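You operate a simulated robot arm through the tools that you are given. There is no shell and no other tool.

The job below is to be done with a simulated robot arm. You get a single attempt, and the scene is never put back.

TASK
Put things in order on the top of the orange table. At the end: the yellow weight from the top of the orange table stands where the white blue dot cartridge stood; the grey buffer from the top of the orange table is on the green board; the grey relay box from the top of the orange table stands where the grey buffer stood; the white blue dot cartridge from the top of the orange table is on the silver blank plate; whatever was shut is shut again. Leave all else as you found it, and nothing knocked over. Set down upright: blue dot cartridge.

Only the result counts: the job must be done as asked and must still hold three seconds after the hand-in. Knocking over, shifting, dropping, spilling or breaking anything else fails it.

THE ROBOT
A 5-joint arm with a two-finger parallel gripper, fixed in place. Base frame: the origin is at the foot of the arm, x ahead of it, y to its left, z up; the work surface is at about z = 0. Readings come in cm, degrees, newtons and seconds.
With the tool pointing down near the work surface it reaches from about 26 to 60 cm from the base axis. Its first joint turns from -66.0 to 66.0 degrees. The tool tilts only in the upright plane through the base axis and itself; it spins freely about its own axis. Payload 1.57 kg.
Tool frame: the origin (TCP) lies between the finger pads and is the grasp point; the fingertips stand 3 cm ahead of it; z points along the fingers, y is the line along which they close. The gripper opens to 8 cm. The fingers are 1.7 cm wide and 1.2 cm thick; the gripper's body (4 by 8.2 cm) begins 8 cm behind the TCP.
Orientation is that of the tool frame in the base frame, as a unit quaternion [w, x, y, z]. With the fingers straight down and closing along the base's y, the tool's x points along the base's -x, its y along +y and its z along -z.

THE INTERFACE
- The arm moves only by the tool servo_tool. Its argument "increments" is a list of rows, each an object of numbers (a shift or turn left out is 0, a gripper value left out holds the last): "tx", "ty", "tz": the shift along the base's x, y, z in cm; "rx", "ry", "rz": the turn, a rotation vector about the base's x, y, z in rad; "grip": the gripper command, from -1 (fully open) to 1 (shut), values between in proportion. In form: [{"tx": .., "ty": .., "tz": .., "rx": .., "ry": .., "rz": .., "grip": ..}, ...]. A call has 1 to 20 rows; each row shifts and turns the commanded pose from where the row before left it. Rows are played at 5 a second. More than 5 cm and 8.6 degrees between two rows, or a gripper value outside its range, and nothing of the call is played. A pose out of reach is approached as far as the arm can. The call stops where the force on the tool passes 40 N (or 10 N more than at its start, if that is more) or the arm is blocked; 0.2 s more then pass. Each finger travels about 15.3 cm/s and halts on what it meets, pressing with about 31 N; the grip force reading is that of the motor and also rises with nothing between the fingers. The clock runs only during rows and for 0.2 s after the last one: add rows that do not move to give the fingers time. It gives the time, the measured TCP pose, the force on the tool (base axes), the opening and the grip force at its end, in the units of the frame above (readings bear some noise), with the torque about the TCP (base axes, N m) and any sound that the robot's microphone picked up, and new pictures: "show" is both (left out), scene, wrist or none.
- Cameras (640 x 400 px; columns grow to the right, rows downward): "scene" is fixed at [3.58, 39.69, 51.55]; the picture's right is [-0.76, -0.65, 0.00], its down [-0.43, 0.50, -0.76] and it looks along [0.49, -0.57, -0.66] (base axes); focal length 214 px, centre (320, 200). "wrist" rides on the gripper at [7.2, -0.7, -12.2] in the tool frame; the picture's right is [0.09, 1.00, 0.00], its down [-0.84, 0.08, -0.54] and it looks along [-0.54, 0.05, 0.84] (tool axes); focal length 238 px, centre (320, 200). There is no depth. A picture from a camera that has moved, and an enlarged one, comes with that camera's place and axes in the base frame and with its lens.
- close_up(camera, box): a new picture of the part [left, top, right, bottom] of that camera's present view, enlarged. It takes no simulated time.
- sign_off(): hands the job in; it is judged then, once.

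Nothing tells you positions but the pictures and the camera data. Unless the task says otherwise, let go and move clear before handing in.

The tools are called after ">>>" as a command line: name --argument value ..., lists and objects as JSON in quotes. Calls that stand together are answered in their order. servo_tool: Moves the arm, as the interface text tells. Its arguments: {"type":"object","properties":{"increments":{"type":"array"},"show":{"type":"string","enum":["both","scene","wrist","none"]}},"required":["increments"]} The other tools are called the same way: close_up (camera, box) takes an enlarged picture of a part of a camera's view; sign_off () hands the job in.

At the start:

```text
time_s: 0.0
tool_pos: [43.63, -10.64, 31.32]
tcp_rot: [0.0, 0.0, 1.0, 0.0]
contact_force: [-0.1, 0.4, 0.1]
wrist_torque: [0.01, -0.04, -0.01]
width: 8.0
grip_force: 0.0
```

scene: 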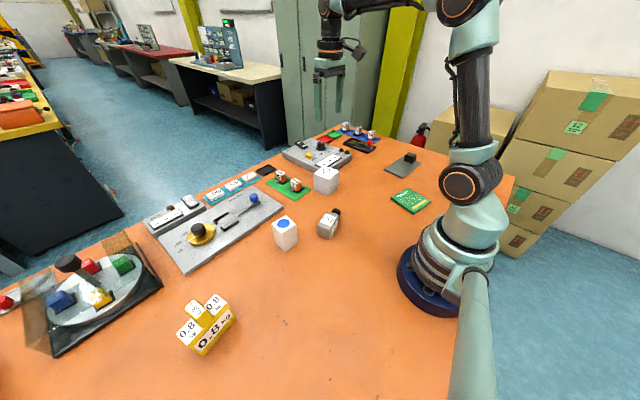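
wrist: 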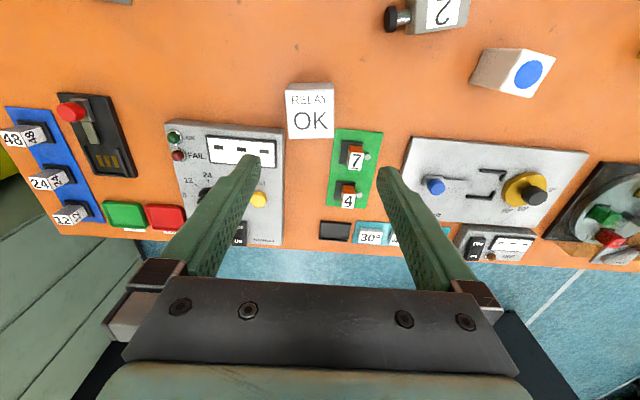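

I see an orange table with several devices, a yellow 0.8 kg weight, a white cartridge with a blue dot, a grey buffer and a white/grey relay box. I'll first look closer before moving anything.

>>> close_up --camera "scene" --box '[240, 120, 440, 260]'

>>> close_up --camera "scene" --box '[0, 200, 260, 370]'

>>> close_up --camera "scene" --box '[140, 160, 300, 270]'

>>> close_up --camera "wrist" --box '[270, 0, 640, 270]'

>>> close_up --camera "wrist" --box '[0, 50, 320, 270]'

```text
2.86 times, centred on (340, 190) of scene
camera zoom: at [3.58, 39.69, 51.55], right [-0.76, -0.65, 0.0], down [-0.43, 0.5, -0.76], along [0.49, -0.57, -0.66], focal length 613 px, centre (263, 229)
```

zoom: 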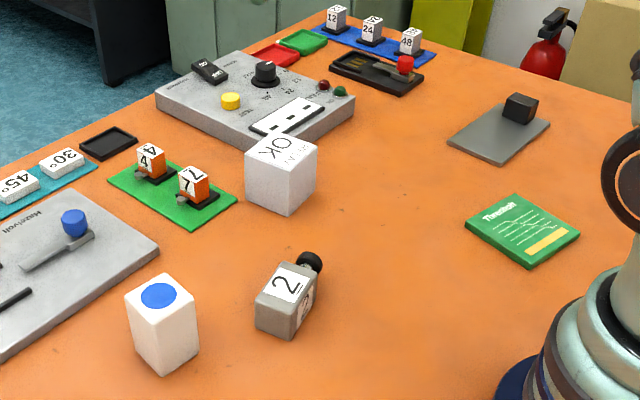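

```text
2.35 times, centred on (130, 285) of scene
camera zoom: at [3.58, 39.69, 51.55], right [-0.76, -0.65, 0.0], down [-0.43, 0.5, -0.76], along [0.49, -0.57, -0.66], focal length 505 px, centre (767, 0)
```

zoom: 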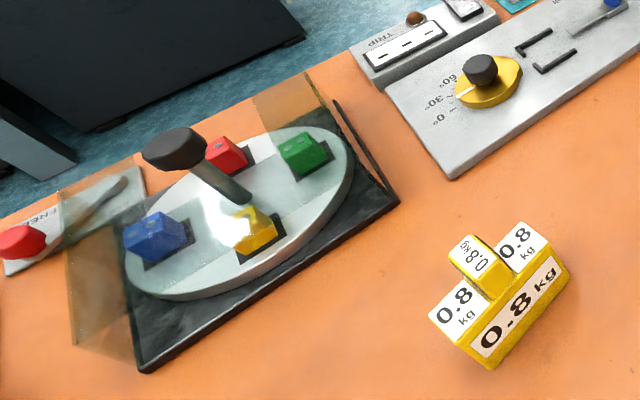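

```text
3.64 times, centred on (220, 215) of scene
camera zoom: at [3.58, 39.69, 51.55], right [-0.76, -0.65, 0.0], down [-0.43, 0.5, -0.76], along [0.49, -0.57, -0.66], focal length 780 px, centre (684, 146)
```

zoom: 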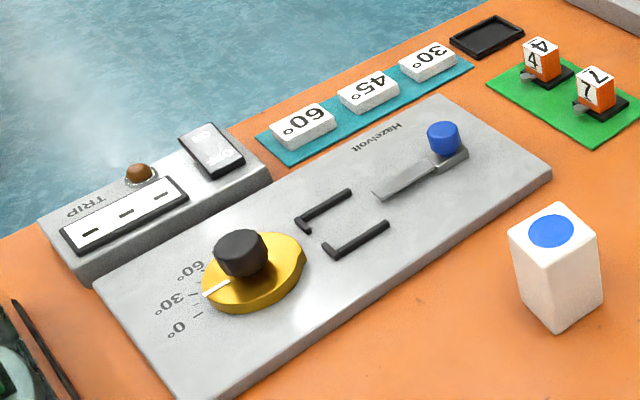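

```text
1.48 times, centred on (455, 135) of wrist
camera zoom: at [36.53, -11.31, 43.57], right [-0.09, 1.0, 0.0], down [0.84, 0.08, 0.54], along [0.54, 0.05, -0.84], focal length 353 px, centre (120, 296)
```

zoom: 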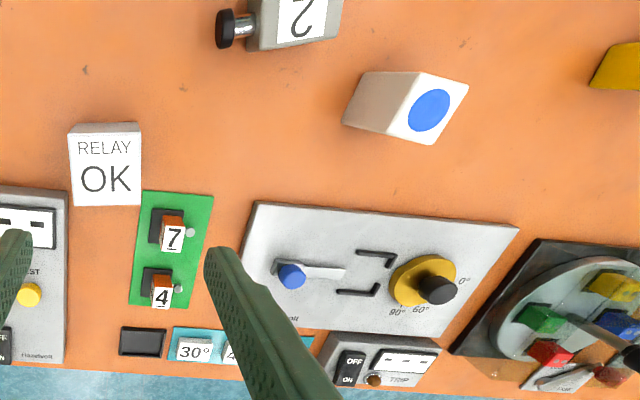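

```text
1.82 times, centred on (160, 160) of wrist
camera zoom: at [36.53, -11.31, 43.57], right [-0.09, 1.0, 0.0], down [0.84, 0.08, 0.54], along [0.54, 0.05, -0.84], focal length 433 px, centre (611, 273)
```

zoom: 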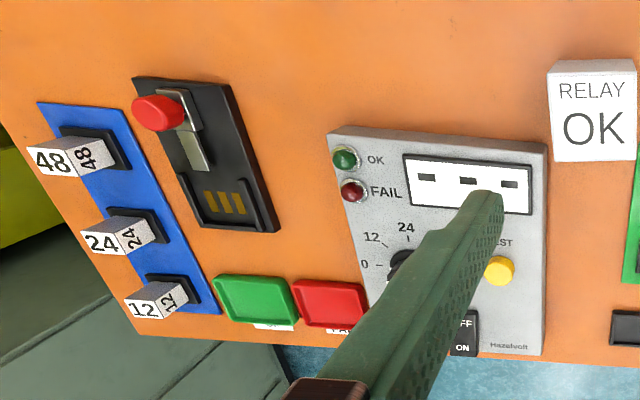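

I'll zoom further to identify the green board, the silver blank plate and anything with a lid.

>>> close_up --camera "scene" --box '[370, 140, 450, 220]'

>>> close_up --camera "scene" --box '[270, 110, 400, 200]'

>>> close_up --camera "scene" --box '[0, 230, 180, 360]'

>>> close_up --camera "scene" --box '[265, 195, 355, 255]'

>>> close_up --camera "scene" --box '[160, 270, 260, 370]'

>>> close_up --camera "wrist" --box '[480, 120, 640, 280]'

```text
5.00 times, centred on (410, 180) of scene
camera zoom: at [3.58, 39.69, 51.55], right [-0.76, -0.65, 0.0], down [-0.43, 0.5, -0.76], along [0.49, -0.57, -0.66], focal length 1072 px, centre (-130, 300)
```

zoom: 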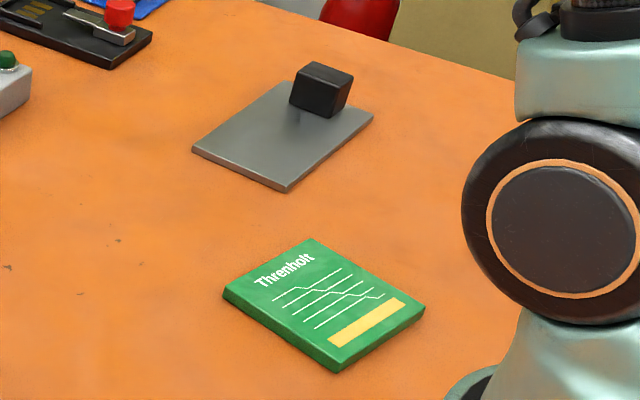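

```text
4.44 times, centred on (335, 155) of scene
camera zoom: at [3.58, 39.69, 51.55], right [-0.76, -0.65, 0.0], down [-0.43, 0.5, -0.76], along [0.49, -0.57, -0.66], focal length 953 px, centre (253, 400)
```

zoom: 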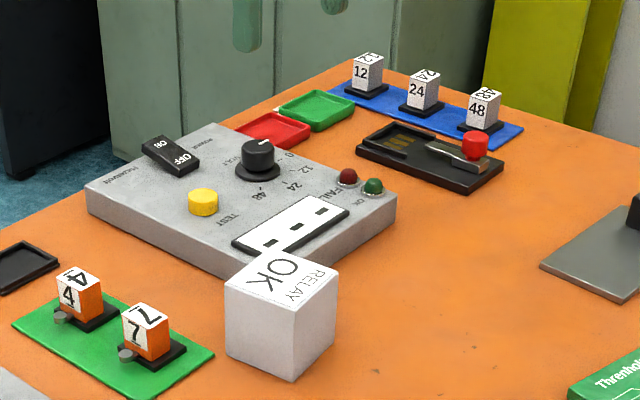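

```text
3.08 times, centred on (90, 295) of scene
camera zoom: at [3.58, 39.69, 51.55], right [-0.76, -0.65, 0.0], down [-0.43, 0.5, -0.76], along [0.49, -0.57, -0.66], focal length 660 px, centre (1028, -92)
```

zoom: 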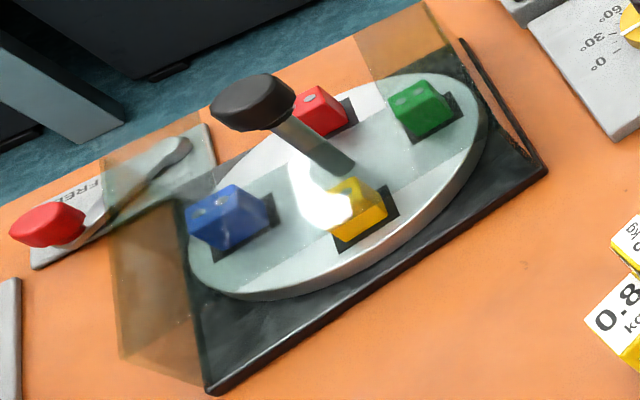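

```text
6.67 times, centred on (310, 225) of scene
camera zoom: at [3.58, 39.69, 51.55], right [-0.76, -0.65, 0.0], down [-0.43, 0.5, -0.76], along [0.49, -0.57, -0.66], focal length 1430 px, centre (387, 33)
```

zoom: 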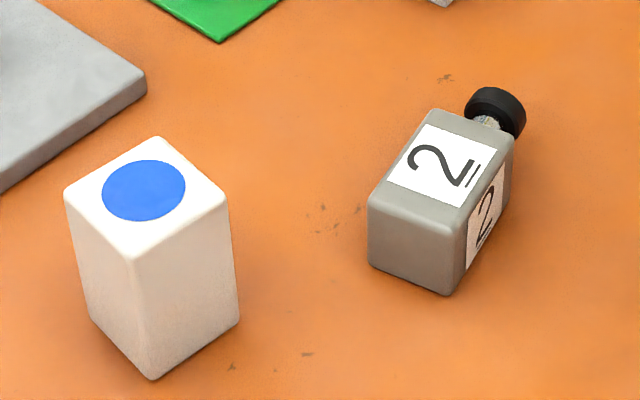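

```text
4.00 times, centred on (210, 320) of scene
camera zoom: at [3.58, 39.69, 51.55], right [-0.76, -0.65, 0.0], down [-0.43, 0.5, -0.76], along [0.49, -0.57, -0.66], focal length 858 px, centre (760, -280)
```

zoom: 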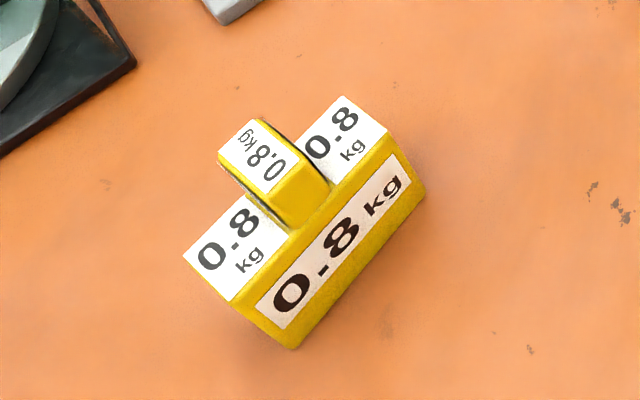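

```text
2.50 times, centred on (560, 200) of wrist
camera zoom: at [36.53, -11.31, 43.57], right [-0.09, 1.0, 0.0], down [0.84, 0.08, 0.54], along [0.54, 0.05, -0.84], focal length 596 px, centre (-280, 200)
```

zoom: 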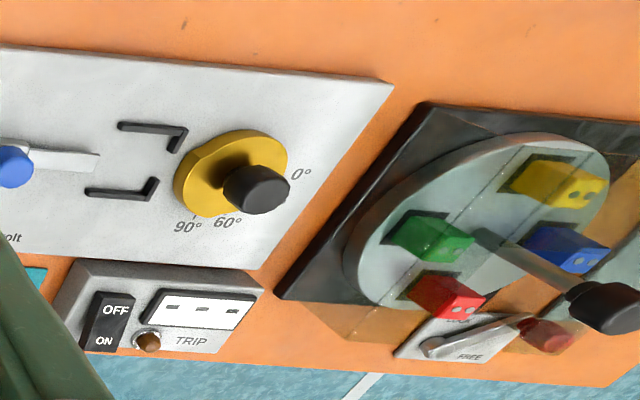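

The cartridge, buffer and relay box are in the middle of the table, and the weight is on the far left. The green "Threnholt" board and the bare grey plate with a black block are on the right. I'll move the arm (staying high) to get a better wrist view and measure the middle objects.

>>> servo_tool --increments '[{"tx": -1.7, "ty": 4.1}, {"tx": -1.7, "ty": 4.1}, {"tx": -1.7, "ty": 4.1}, {"tx": -1.7, "ty": 4.1}, {"tx": -1.8, "ty": 4.2}, {}]'

```text
time_s: 1.4
tool_pos: [35.01, 9.71, 30.87]
tcp_rot: [0.0, -0.001, 1.0, 0.0]
contact_force: [-0.7, 0.2, -0.6]
wrist_torque: [0.0, 0.02, -0.02]
width: 7.99
grip_force: 0.0
camera wrist: at [27.89, 9.26, 43.09], right [-0.09, 1.0, 0.0], down [0.84, 0.08, 0.54], along [0.54, 0.05, -0.84], focal length 238 px, centre (320, 200)
```

scene: 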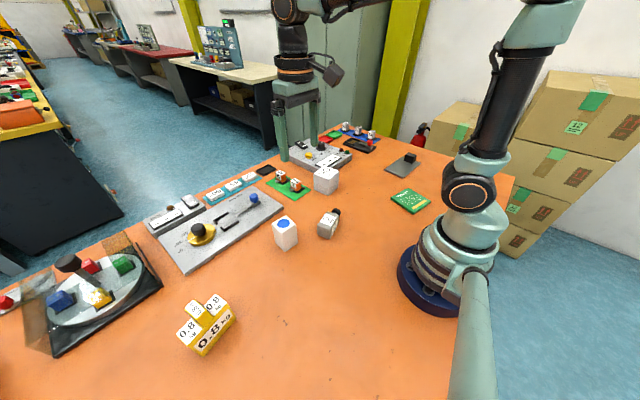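
wrist: 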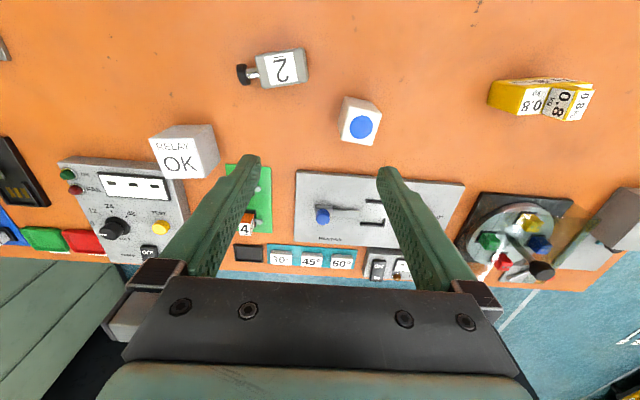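

The wrist view now shows the buffer, cartridge, relay box and weight from above. I'll enlarge it to measure their positions.

>>> close_up --camera "wrist" --box '[220, 30, 400, 160]'

>>> close_up --camera "wrist" --box '[40, 100, 280, 270]'

>>> close_up --camera "wrist" --box '[460, 50, 640, 180]'

```text
3.08 times, centred on (310, 95) of wrist
camera zoom: at [27.89, 9.26, 43.09], right [-0.09, 1.0, 0.0], down [0.84, 0.08, 0.54], along [0.54, 0.05, -0.84], focal length 733 px, centre (351, 523)
```

zoom: 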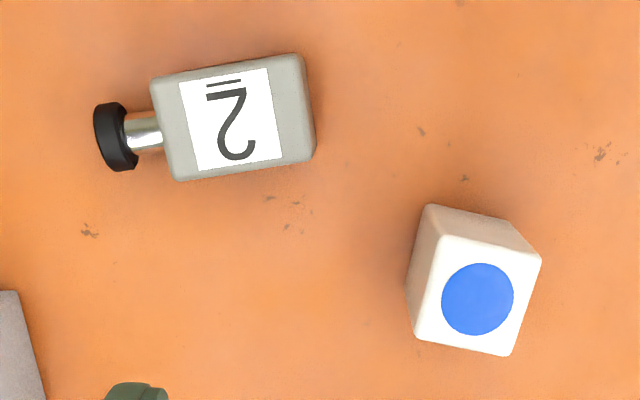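

```text
2.35 times, centred on (160, 185) of wrist
camera zoom: at [27.89, 9.26, 43.09], right [-0.09, 1.0, 0.0], down [0.84, 0.08, 0.54], along [0.54, 0.05, -0.84], focal length 561 px, centre (696, 235)
```

zoom: 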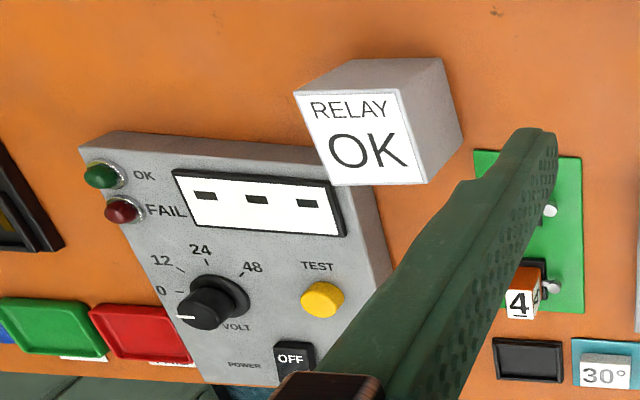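

```text
3.08 times, centred on (550, 115) of wrist
camera zoom: at [27.89, 9.26, 43.09], right [-0.09, 1.0, 0.0], down [0.84, 0.08, 0.54], along [0.54, 0.05, -0.84], focal length 733 px, centre (-388, 462)
```

zoom: 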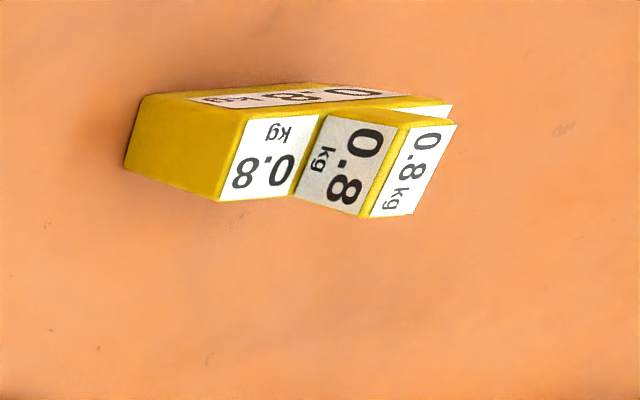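

The cartridge is at about (37.2, 16.2), turned −6°. The buffer body is at about (31, 4) and the relay box, a cube of about 7 cm, at about (45.2, −12.2). Next I'll swing right to look at the green board and the silver plate.

>>> servo_tool --increments '[{"tx": -1.4, "ty": -3.5, "rz": -0.087}, {"tx": -1.4, "ty": -3.5, "rz": -0.087}, {"tx": -1.4, "ty": -3.5, "rz": -0.087}, {"tx": -1.4, "ty": -3.5, "rz": -0.087}, {"tx": -1.4, "ty": -3.5, "rz": -0.087}, {"tx": -1.4, "ty": -3.5, "rz": -0.087}, {"tx": -1.4, "ty": -3.5, "rz": -0.087}, {"tx": -1.4, "ty": -3.5, "rz": -0.087}, {"tx": -1.4, "ty": -3.5, "rz": -0.087}, {"tx": -1.4, "ty": -3.5, "rz": -0.087}, {}, {}]'

```text
time_s: 4.0
tool_pos: [21.24, -25.19, 31.13]
tcp_rot: [0.001, 0.42, 0.907, 0.0]
contact_force: [0.3, 0.1, -0.2]
wrist_torque: [0.02, 0.0, -0.01]
width: 8.0
grip_force: 0.1
camera wrist: at [16.31, -20.02, 43.41], right [0.7, 0.71, 0.0], down [0.6, -0.59, 0.54], along [0.39, -0.38, -0.84], focal length 238 px, centre (320, 200)
```

scene: 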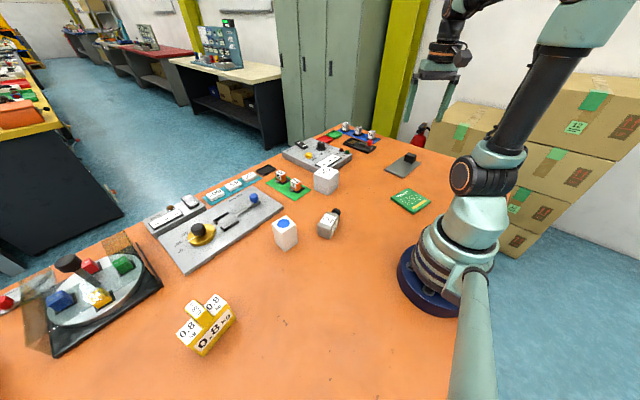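
wrist: 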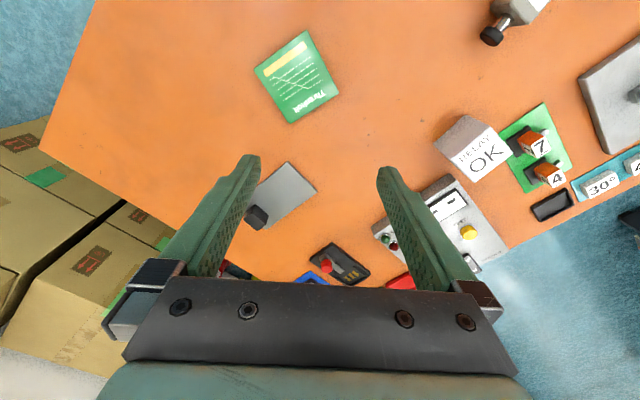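

I can see both the Threnholt board and the grey plate here. I'll enlarge them to measure where they lie.

>>> close_up --camera "wrist" --box '[230, 20, 360, 130]'

>>> close_up --camera "wrist" --box '[220, 140, 340, 240]'

>>> close_up --camera "wrist" --box '[410, 80, 600, 240]'

```text
3.64 times, centred on (295, 75) of wrist
camera zoom: at [16.31, -20.02, 43.41], right [0.7, 0.71, 0.0], down [0.6, -0.59, 0.54], along [0.39, -0.38, -0.84], focal length 867 px, centre (411, 654)
```

zoom: 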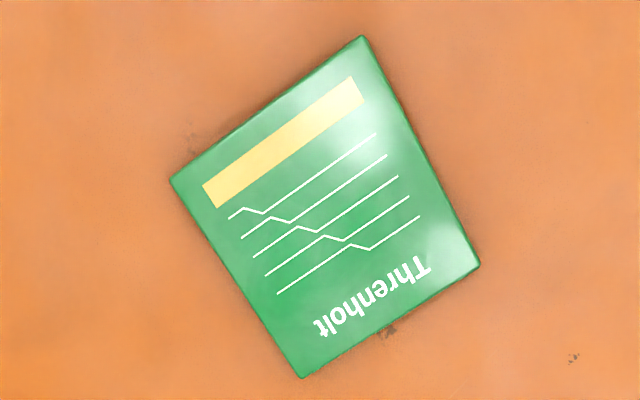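

```text
4.00 times, centred on (280, 190) of wrist
camera zoom: at [16.31, -20.02, 43.41], right [0.7, 0.71, 0.0], down [0.6, -0.59, 0.54], along [0.39, -0.38, -0.84], focal length 953 px, centre (480, 240)
```

zoom: 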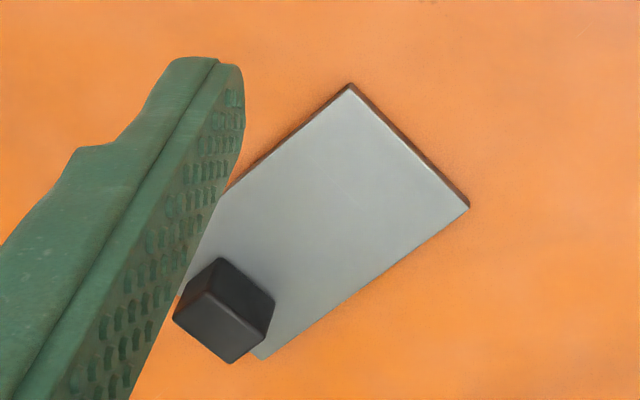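

```text
2.50 times, centred on (505, 160) of wrist
camera zoom: at [16.31, -20.02, 43.41], right [0.7, 0.71, 0.0], down [0.6, -0.59, 0.54], along [0.39, -0.38, -0.84], focal length 596 px, centre (-142, 300)
```

zoom: 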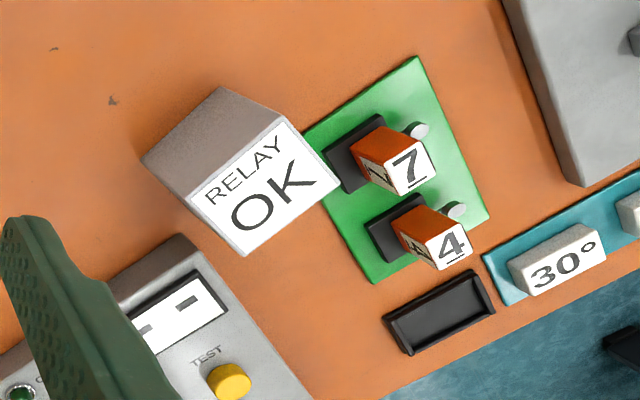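

The green board is centred at about (17, −25.7). The silver plate spans roughly x 25–34, y −38 to −54, with its black block beyond y = −50. I'll now go above the cartridge with the fingers closing along x.

>>> servo_tool --increments '[{"tx": 1.612, "ty": 4.124, "tz": -0.732, "rz": -0.0806}, {"tx": 1.612, "ty": 4.124, "tz": -0.732, "rz": -0.0806}, {"tx": 1.612, "ty": 4.124, "tz": -0.732, "rz": -0.0806}, {"tx": 1.612, "ty": 4.124, "tz": -0.732, "rz": -0.0806}, {"tx": 1.612, "ty": 4.124, "tz": -0.732, "rz": -0.0806}, {"tx": 1.612, "ty": 4.124, "tz": -0.732, "rz": -0.0806}, {"tx": 1.612, "ty": 4.124, "tz": -0.732, "rz": -0.0806}, {"tx": 1.612, "ty": 4.124, "tz": -0.732, "rz": -0.0806}, {"tx": 1.612, "ty": 4.124, "tz": -0.732, "rz": -0.0806}, {"tx": 1.612, "ty": 4.124, "tz": -0.732, "rz": -0.0806}, {}, {}]'

```text
time_s: 6.6
tool_pos: [37.14, 16.37, 23.99]
tcp_rot: [0.0, 0.743, 0.669, -0.001]
contact_force: [0.6, -0.2, 0.9]
wrist_torque: [-0.02, 0.02, 0.01]
width: 8.01
grip_force: 0.1
camera wrist: at [37.39, 23.61, 36.25], right [1.0, -0.01, 0.0], down [-0.01, -0.84, 0.54], along [-0.01, -0.54, -0.84], focal length 238 px, centre (320, 200)
```

scene: 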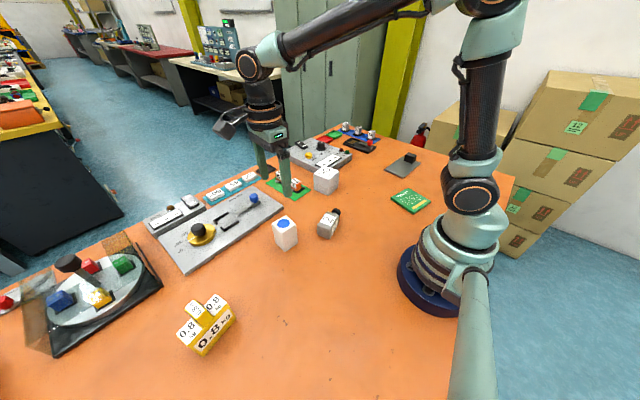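
wrist: 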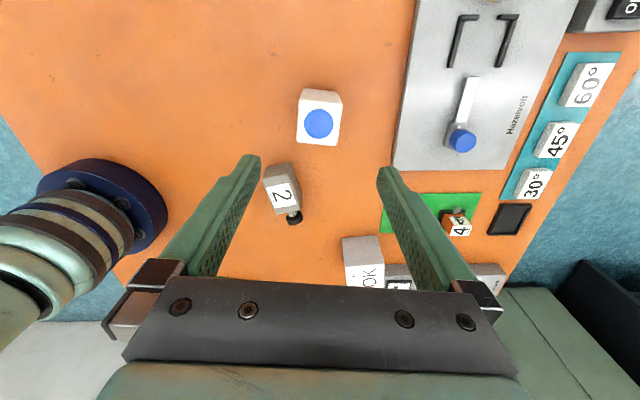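

>>> close_up --camera "wrist" --box '[240, 60, 400, 240]'

```text
2.22 times, centred on (320, 150) of wrist
camera zoom: at [37.39, 23.61, 36.25], right [1.0, -0.01, 0.0], down [-0.01, -0.84, 0.54], along [-0.01, -0.54, -0.84], focal length 530 px, centre (320, 311)
```

zoom: 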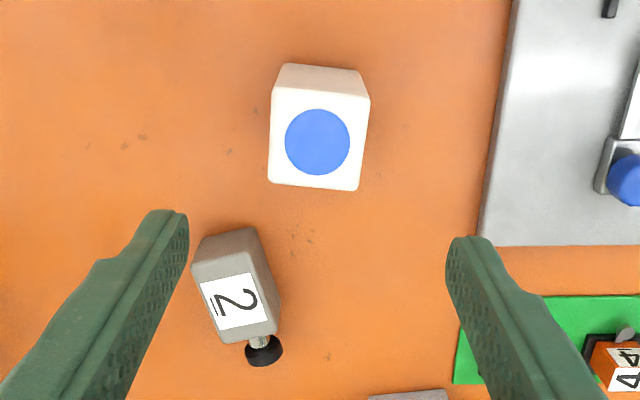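

The cartridge is centred at about (37.15, 16.0), turned −7°. I'll align the gripper, go straight down around it and close.

>>> servo_tool --increments '[{"ty": -0.2, "rz": -0.025, "tz": -4}, {"tz": -4}, {"tz": -4}, {"tz": -4}, {"tz": -2}, {"tz": -1.3}, {}]'

```text
time_s: 8.2
tool_pos: [37.1, 15.83, 4.62]
tcp_rot: [0.0, 0.751, 0.66, 0.0]
contact_force: [-0.8, 0.3, -0.8]
wrist_torque: [0.01, -0.01, 0.04]
width: 7.99
grip_force: 0.1
camera wrist: at [37.54, 23.15, 16.89], right [1.0, -0.04, 0.0], down [-0.03, -0.84, 0.54], along [-0.02, -0.54, -0.84], focal length 238 px, centre (320, 200)
```

scene: 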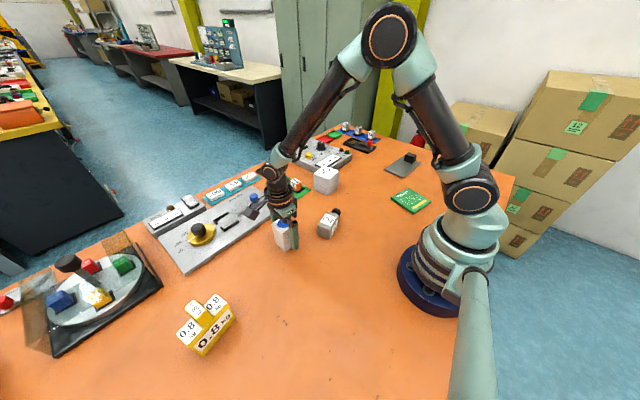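
wrist: 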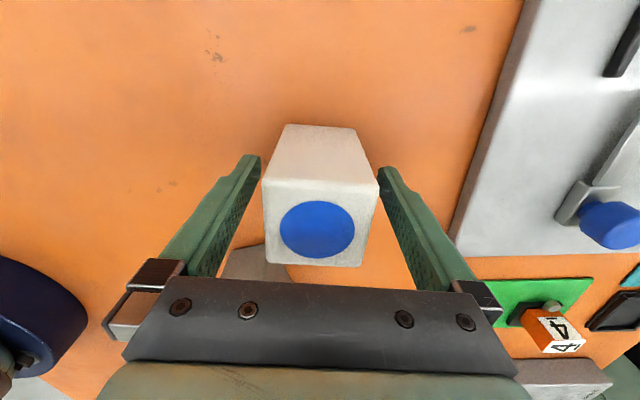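

The cartridge sits centred between the fingers, so I'll close and lift it a little.

>>> servo_tool --increments '[{"grip": 1}, {}, {}, {"tz": 1}, {"tz": 3}, {"tz": 4}, {}]'

```text
time_s: 9.8
tool_pos: [37.08, 15.84, 12.52]
tcp_rot: [-0.001, 0.751, 0.66, 0.0]
contact_force: [0.1, -0.4, -1.3]
wrist_torque: [0.0, 0.0, 0.02]
width: 4.95
grip_force: 30.9
camera wrist: at [37.49, 23.06, 24.74], right [1.0, -0.04, 0.0], down [-0.03, -0.84, 0.54], along [-0.02, -0.54, -0.84], focal length 238 px, centre (320, 200)
```

scene: 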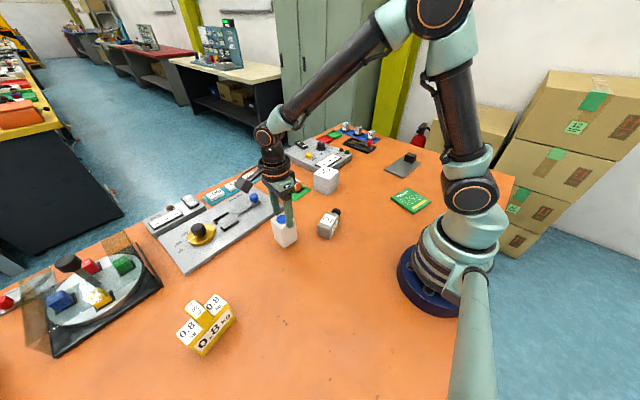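
wrist: 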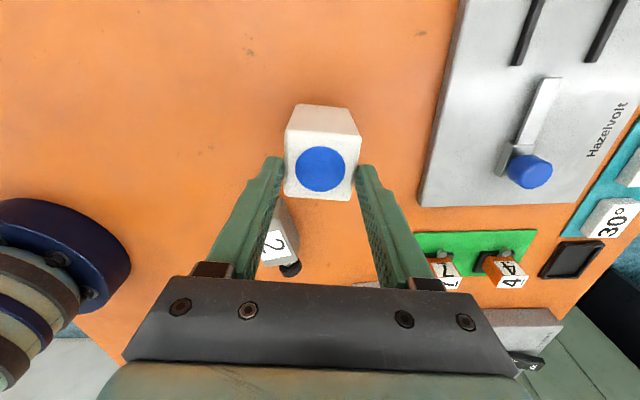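

I need to check whether the cartridge actually came up with the fingers; it looks low in the gripper.

>>> close_up --camera "wrist" --box '[240, 80, 400, 220]'

>>> close_up --camera "scene" --box '[230, 160, 340, 260]'

```text
2.86 times, centred on (320, 150) of wrist
camera zoom: at [37.49, 23.06, 24.74], right [1.0, -0.04, 0.0], down [-0.03, -0.84, 0.54], along [-0.02, -0.54, -0.84], focal length 681 px, centre (320, 343)
```

zoom: 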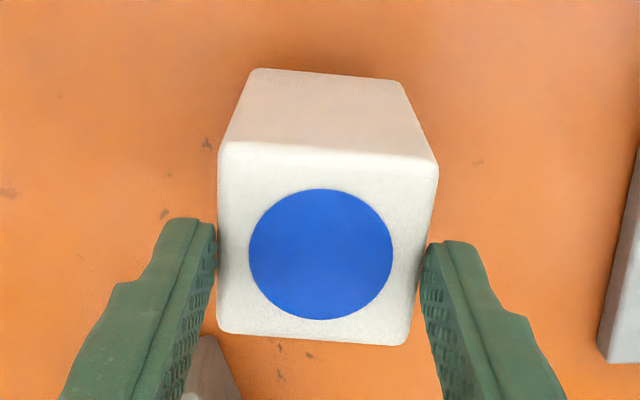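

```text
4.00 times, centred on (285, 210) of scene
camera zoom: at [3.58, 39.69, 51.55], right [-0.76, -0.65, 0.0], down [-0.43, 0.5, -0.76], along [0.49, -0.57, -0.66], focal length 858 px, centre (460, 160)
```

zoom: 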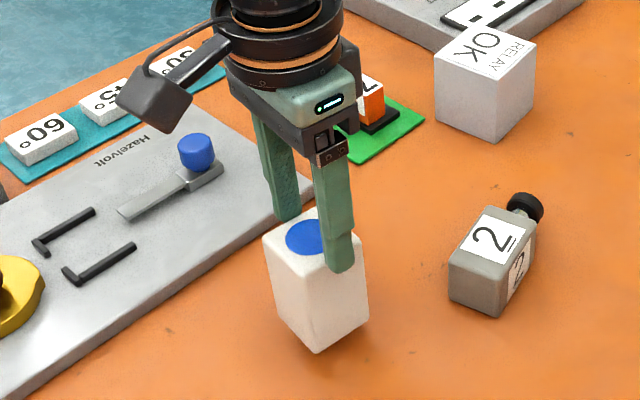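

The cartridge slipped in the fingers and is only hanging by its top about 1.5–2 cm above the table. I'll lower it gently back to the table straight away.

>>> servo_tool --increments '[{"tz": -0.5}, {"tz": -0.5}, {"tz": -0.4}, {}]'

>>> close_up --camera "scene" --box '[230, 160, 340, 260]'

>>> close_up --camera "wrist" --box '[240, 80, 400, 220]'

```text
time_s: 10.8
tool_pos: [37.2, 15.78, 11.17]
tcp_rot: [0.0, 0.751, 0.66, 0.0]
contact_force: [0.1, 0.1, -1.6]
wrist_torque: [0.01, 0.0, 0.0]
width: 4.94
grip_force: 31.2
camera wrist: at [37.56, 23.12, 23.44], right [1.0, -0.04, 0.0], down [-0.03, -0.84, 0.54], along [-0.02, -0.54, -0.84], focal length 238 px, centre (320, 200)
```

scene: 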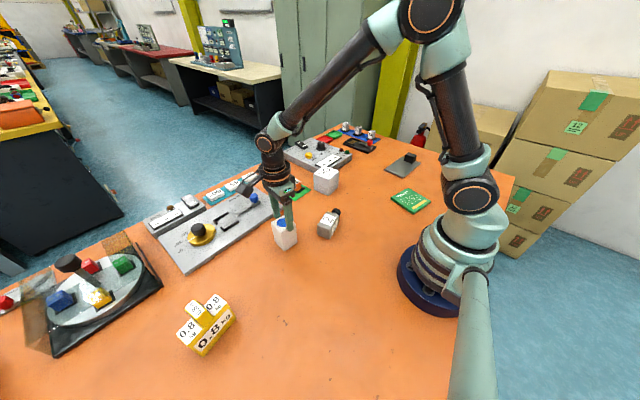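
wrist: 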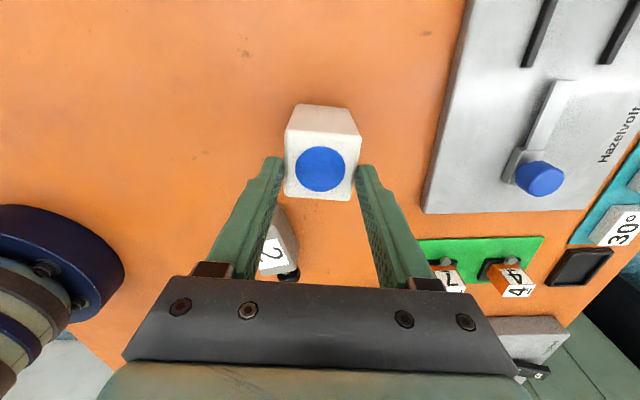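

```text
4.00 times, centred on (285, 210) of scene
camera zoom: at [3.58, 39.69, 51.55], right [-0.76, -0.65, 0.0], down [-0.43, 0.5, -0.76], along [0.49, -0.57, -0.66], focal length 858 px, centre (460, 160)
```

zoom: 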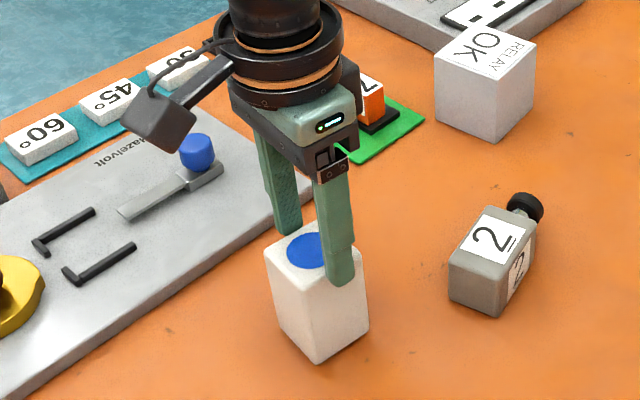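

```text
2.86 times, centred on (320, 150) of wrist
camera zoom: at [37.56, 23.12, 23.44], right [1.0, -0.04, 0.0], down [-0.03, -0.84, 0.54], along [-0.02, -0.54, -0.84], focal length 681 px, centre (320, 343)
```

zoom: 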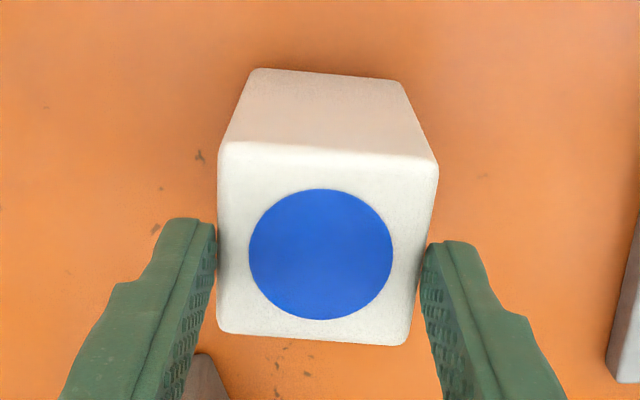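

The cartridge is now held steadily but only by its top edge. I'll lower the last bit until it stands, then release and regrip lower.

>>> servo_tool --increments '[{"tz": -0.3}, {"tz": -0.3}, {"tz": -0.2}, {}]' --show "wrist"

>>> close_up --camera "scene" --box '[230, 160, 340, 260]'

```text
time_s: 11.8
tool_pos: [37.36, 16.01, 10.76]
tcp_rot: [0.0, 0.752, 0.659, 0.002]
contact_force: [-3.8, -3.5, 29.7]
wrist_torque: [-0.05, 0.16, 0.04]
width: 4.97
grip_force: 30.7
camera wrist: at [37.59, 23.25, 22.95], right [1.0, -0.04, 0.0], down [-0.03, -0.84, 0.54], along [-0.02, -0.54, -0.84], focal length 238 px, centre (320, 200)
```

wrist: 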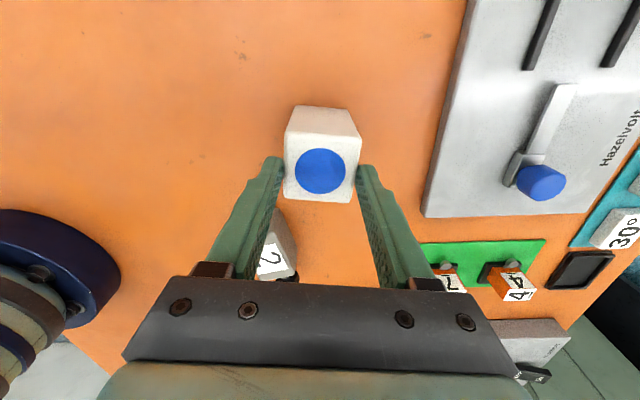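

```text
4.00 times, centred on (285, 210) of scene
camera zoom: at [3.57, 39.68, 51.55], right [-0.76, -0.65, 0.0], down [-0.43, 0.5, -0.76], along [0.49, -0.57, -0.66], focal length 858 px, centre (460, 160)
```

zoom: 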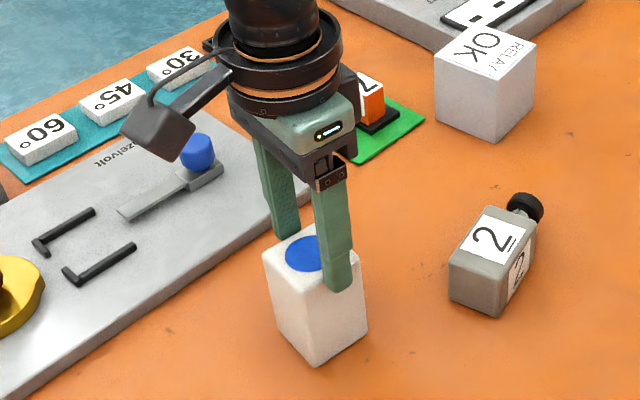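

The table now pushes back with 30 N and there is no slip. So friction is fine, and the fingers simply closed slower than I allowed for. I'll relieve the pressure, open fully and go lower, then close with more waiting time.

>>> servo_tool --increments '[{"tz": 0.25}, {}, {"grip": -1}, {}, {}, {}, {}, {}, {}, {}, {}]'

```text
time_s: 14.2
tool_pos: [36.89, 15.95, 10.77]
tcp_rot: [0.0, 0.751, 0.66, 0.0]
contact_force: [0.1, -0.3, -0.5]
wrist_torque: [0.0, 0.01, 0.02]
width: 7.99
grip_force: 0.0
camera wrist: at [37.44, 23.25, 23.06], right [1.0, -0.04, 0.0], down [-0.03, -0.84, 0.54], along [-0.02, -0.54, -0.84], focal length 238 px, centre (320, 200)
```

scene: 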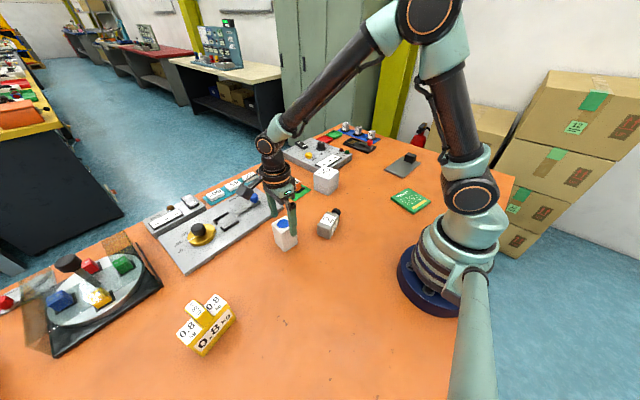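
wrist: 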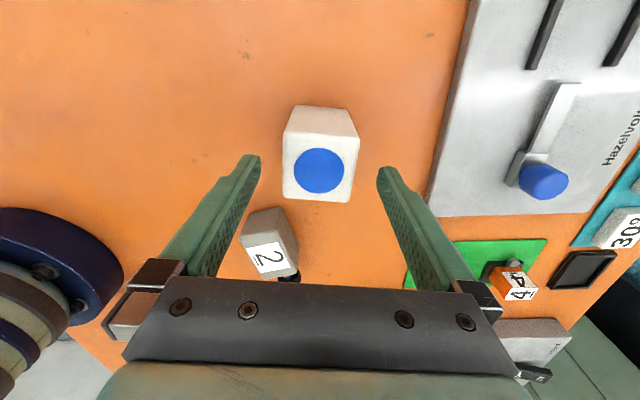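

The cartridge stands upright again in its place. Going down and gripping with enough closing time.

>>> servo_tool --increments '[{"tz": -2.1}, {"tz": -2.1}, {"tz": -1.9}, {}, {"grip": 1}, {}, {}, {}, {}, {}, {}, {}, {}, {"tz": 0.5}, {"tz": 0.7}, {}]'

```text
time_s: 17.6
tool_pos: [37.08, 16.02, 5.92]
tcp_rot: [0.002, 0.751, 0.66, 0.0]
contact_force: [0.5, 0.0, -1.9]
wrist_torque: [-0.01, 0.02, -0.01]
width: 4.95
grip_force: 30.5
camera wrist: at [37.47, 23.23, 18.11], right [1.0, -0.04, 0.0], down [-0.03, -0.84, 0.54], along [-0.02, -0.54, -0.84], focal length 238 px, centre (320, 200)
```

scene: 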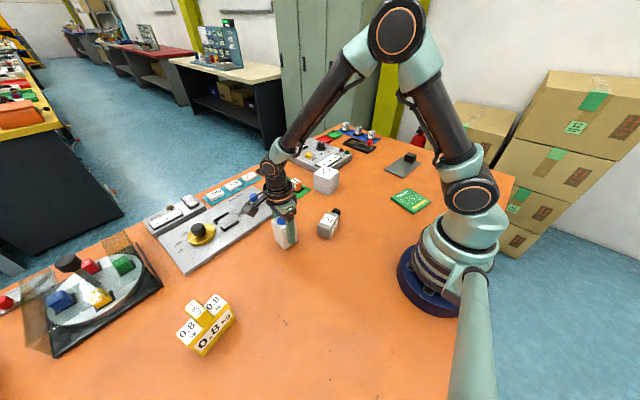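
wrist: 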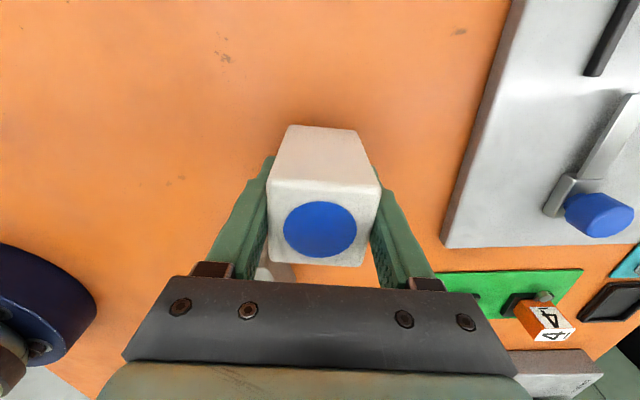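

The cartridge is held firmly now and moves with the gripper. I'll lift it to 20 cm and carry it over the silver plate.

>>> servo_tool --increments '[{"tz": 3}, {"tz": 5}, {"tz": 5}, {"tx": -0.523, "ty": -3.967}, {"tx": -0.523, "ty": -3.967}, {"tx": -0.523, "ty": -3.967}, {"tx": -0.523, "ty": -3.967}, {"tx": -0.523, "ty": -3.967}, {"tx": -0.523, "ty": -3.967}, {"tx": -0.523, "ty": -3.967}, {"tx": -0.523, "ty": -3.967}, {"tx": -0.523, "ty": -3.967}, {"tx": -0.523, "ty": -3.967}, {"tx": -0.523, "ty": -3.967}, {"tx": -0.523, "ty": -3.967}, {"tx": -0.523, "ty": -3.967}, {"tx": -0.523, "ty": -3.967}, {"tx": -0.523, "ty": -3.967}, {}, {}]'

```text
time_s: 21.8
tool_pos: [29.52, -43.39, 18.82]
tcp_rot: [0.0, 0.751, 0.661, 0.0]
contact_force: [-0.5, 0.4, -1.6]
wrist_torque: [-0.02, -0.02, -0.01]
width: 4.97
grip_force: 30.7
camera wrist: at [29.98, -36.18, 31.12], right [1.0, -0.04, 0.0], down [-0.03, -0.84, 0.54], along [-0.02, -0.54, -0.84], focal length 238 px, centre (320, 200)
```

scene: 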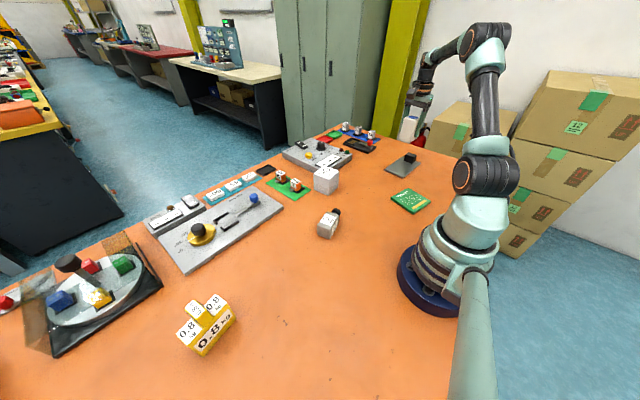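
wrist: 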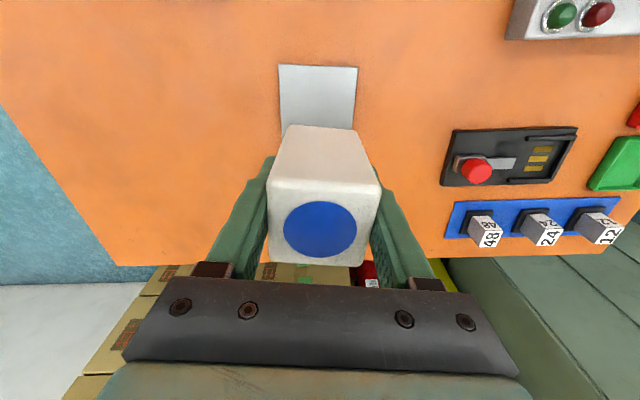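

The gripper is over the free part of the plate, whose near edge centre is about (29.8, −38). Next I'll lower the cartridge toward it.

>>> servo_tool --increments '[{"tz": -4}, {"tz": -4}, {"tz": -3}, {"tz": -1.2}, {}, {}]'

>>> close_up --camera "scene" --box '[350, 100, 450, 200]'

```text
time_s: 23.2
tool_pos: [29.17, -43.67, 6.64]
tcp_rot: [0.0, 0.751, 0.66, 0.0]
contact_force: [0.3, 0.5, -2.0]
wrist_torque: [0.02, 0.0, 0.01]
width: 4.96
grip_force: 30.8
camera wrist: at [29.63, -36.38, 18.89], right [1.0, -0.04, 0.0], down [-0.03, -0.84, 0.54], along [-0.02, -0.54, -0.84], focal length 238 px, centre (320, 200)
```

scene: 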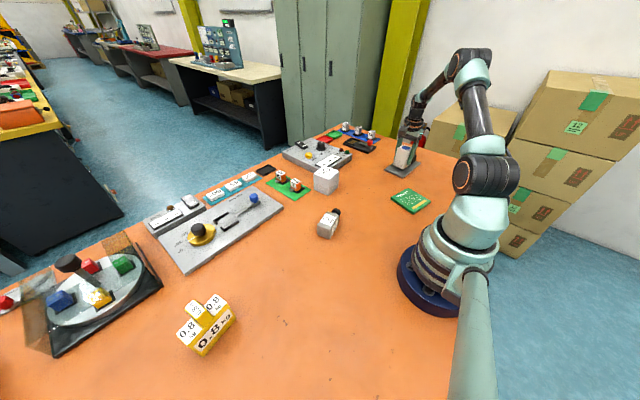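
wrist: 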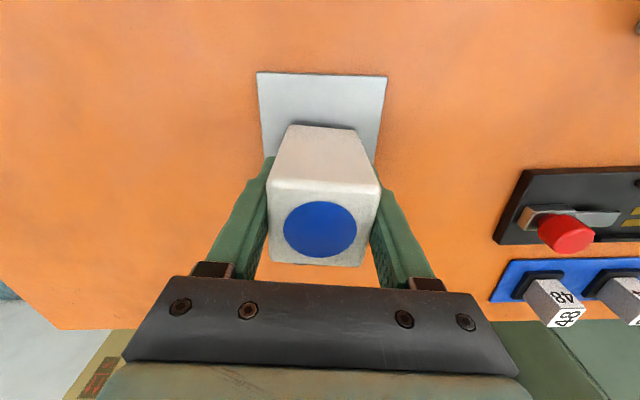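

```text
4.00 times, centred on (400, 150) of scene
camera zoom: at [3.58, 39.69, 51.55], right [-0.76, -0.65, 0.0], down [-0.43, 0.5, -0.76], along [0.49, -0.57, -0.66], focal length 858 px, centre (0, 400)
```

zoom: 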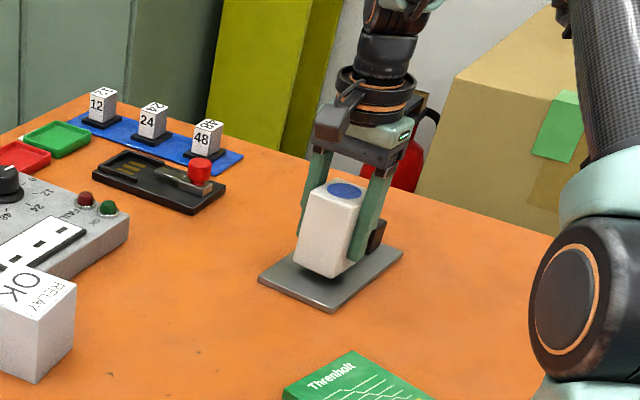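

The cartridge is about 1–1.5 cm above the plate; lowering in small steps until contact.

>>> servo_tool --increments '[{"tz": -0.4}, {"tz": -0.3}, {"tz": -0.2}, {}]' --show "none"

```text
time_s: 24.2
tool_pos: [29.33, -43.54, 5.75]
tcp_rot: [0.0, 0.751, 0.66, 0.001]
contact_force: [-1.1, 0.3, -1.4]
wrist_torque: [0.01, 0.0, 0.01]
width: 4.96
grip_force: 31.1
```

>>> servo_tool --increments '[{"tz": -0.2}, {"tz": -0.15}, {}]' --show "none"

```text
time_s: 25.0
tool_pos: [29.37, -43.54, 5.54]
tcp_rot: [0.001, 0.751, 0.66, 0.0]
contact_force: [-1.4, 11.8, 31.6]
wrist_torque: [0.81, 0.29, -0.01]
width: 4.95
grip_force: 30.8
```

It made contact with the plate. I'll relieve the pressure slightly, then open the fingers.

>>> servo_tool --increments '[{"tz": 0.12}, {}]' --show "none"

```text
time_s: 25.6
tool_pos: [29.42, -43.65, 5.67]
tcp_rot: [0.001, 0.751, 0.66, 0.0]
contact_force: [2.7, 8.8, 27.8]
wrist_torque: [0.73, 0.14, -0.07]
width: 4.97
grip_force: 31.1
```

>>> servo_tool --increments '[{"tz": 0.1}, {}]' --show "none"

```text
time_s: 26.2
tool_pos: [29.16, -43.82, 5.65]
tcp_rot: [0.0, 0.752, 0.659, 0.0]
contact_force: [1.8, -2.3, 7.6]
wrist_torque: [-0.25, 0.01, 0.08]
width: 4.96
grip_force: 30.8
```

Only a light contact remains, so I'll open now and then look.

>>> servo_tool --increments '[{"grip": -1}, {}, {}, {}, {}, {}, {}, {}, {}]'

>>> close_up --camera "scene" --box '[350, 100, 450, 200]'

```text
time_s: 28.2
tool_pos: [29.39, -43.66, 5.6]
tcp_rot: [0.0, 0.752, 0.659, 0.0]
contact_force: [0.3, 0.4, -0.1]
wrist_torque: [0.0, 0.02, -0.01]
width: 7.98
grip_force: 0.1
camera wrist: at [29.67, -36.37, 17.92], right [1.0, -0.04, 0.0], down [-0.03, -0.84, 0.54], along [-0.02, -0.54, -0.84], focal length 238 px, centre (320, 200)
```

scene: 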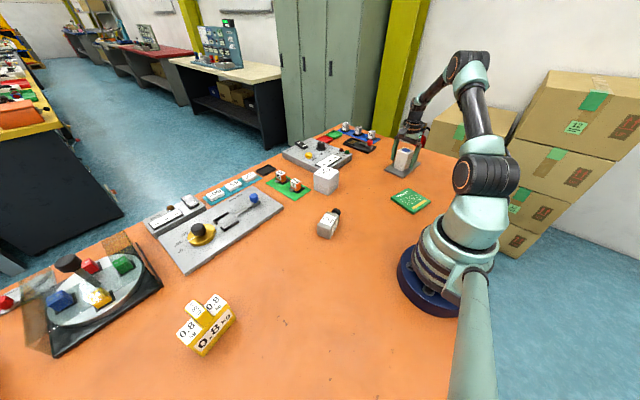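
wrist: 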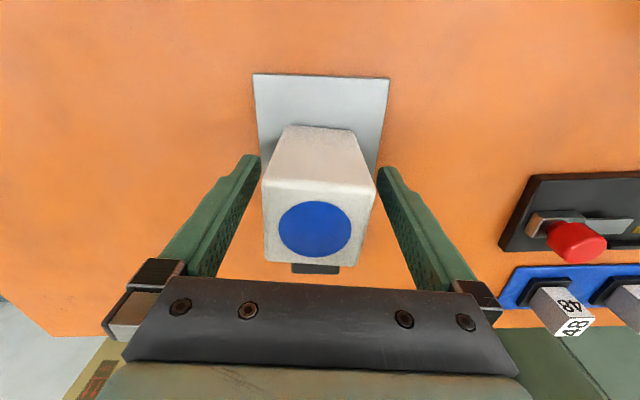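

```text
4.00 times, centred on (400, 150) of scene
camera zoom: at [3.58, 39.69, 51.55], right [-0.76, -0.65, 0.0], down [-0.43, 0.5, -0.76], along [0.49, -0.57, -0.66], focal length 858 px, centre (0, 400)
```

zoom: 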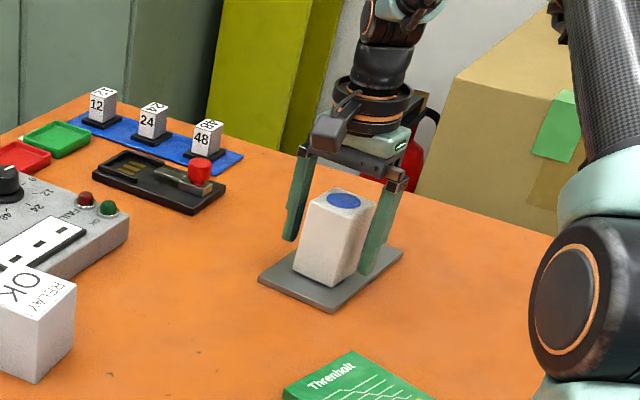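

The cartridge stands on the plate and is released. I'll back straight up and travel back toward the weight on the left.

>>> servo_tool --increments '[{"tz": 2}, {"tz": 4}, {"tz": 4.5}, {"tz": 4.5}, {"tz": 4.5}, {"tx": 0.3, "ty": 4.2}, {"tx": 0.3, "ty": 4.2}, {"tx": 0.3, "ty": 4.2}, {"tx": 0.3, "ty": 4.2}, {"tx": 0.3, "ty": 4.2}, {"tx": 0.3, "ty": 4.2}, {"tx": 0.3, "ty": 4.2}, {"tx": 0.3, "ty": 4.2}, {"tx": 0.3, "ty": 4.2}, {"tx": 0.3, "ty": 4.2}, {"ty": 4.2}, {"ty": 4.2}]' --show "wrist"

>>> close_up --camera "scene" --box '[350, 100, 450, 200]'

```text
time_s: 31.8
tool_pos: [31.86, 6.77, 25.0]
tcp_rot: [0.0, 0.751, 0.66, 0.0]
contact_force: [-0.1, -0.3, -0.5]
wrist_torque: [0.01, 0.01, 0.01]
width: 8.0
grip_force: 0.0
camera wrist: at [32.28, 14.08, 37.19], right [1.0, -0.04, 0.0], down [-0.03, -0.84, 0.54], along [-0.02, -0.54, -0.84], focal length 238 px, centre (320, 200)
```

wrist: 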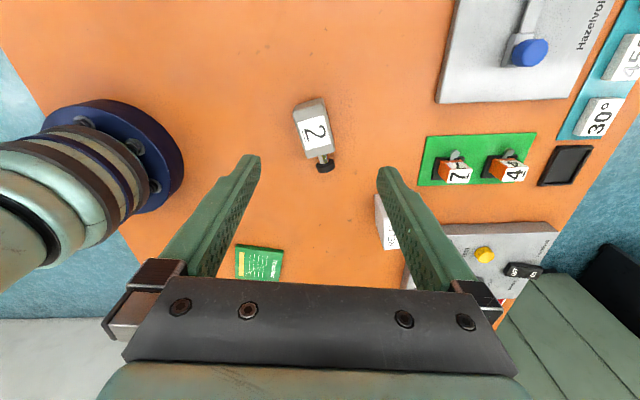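

```text
4.00 times, centred on (400, 150) of scene
camera zoom: at [3.58, 39.69, 51.55], right [-0.76, -0.65, 0.0], down [-0.43, 0.5, -0.76], along [0.49, -0.57, -0.66], focal length 858 px, centre (0, 400)
```

zoom: 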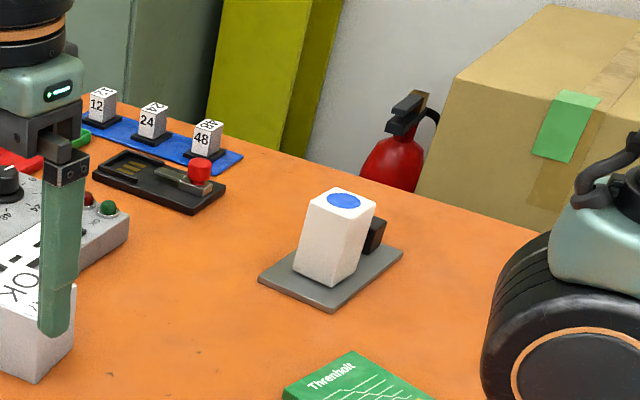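

The cartridge stands on the plate. The buffer is well in view, so I'll measure it now.

>>> close_up --camera "wrist" --box '[270, 80, 360, 190]'

```text
3.64 times, centred on (315, 135) of wrist
camera zoom: at [32.28, 14.08, 37.19], right [1.0, -0.04, 0.0], down [-0.03, -0.84, 0.54], along [-0.02, -0.54, -0.84], focal length 867 px, centre (338, 436)
```

zoom: 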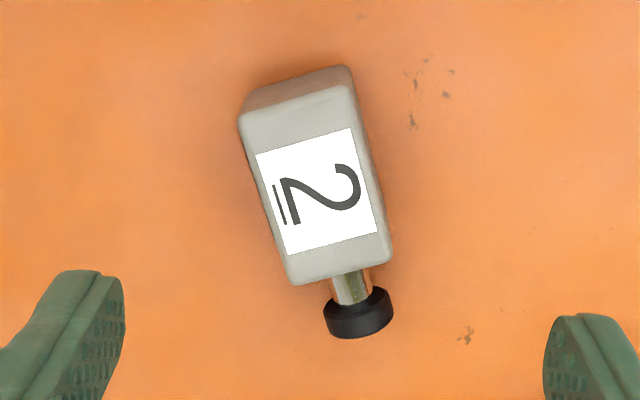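

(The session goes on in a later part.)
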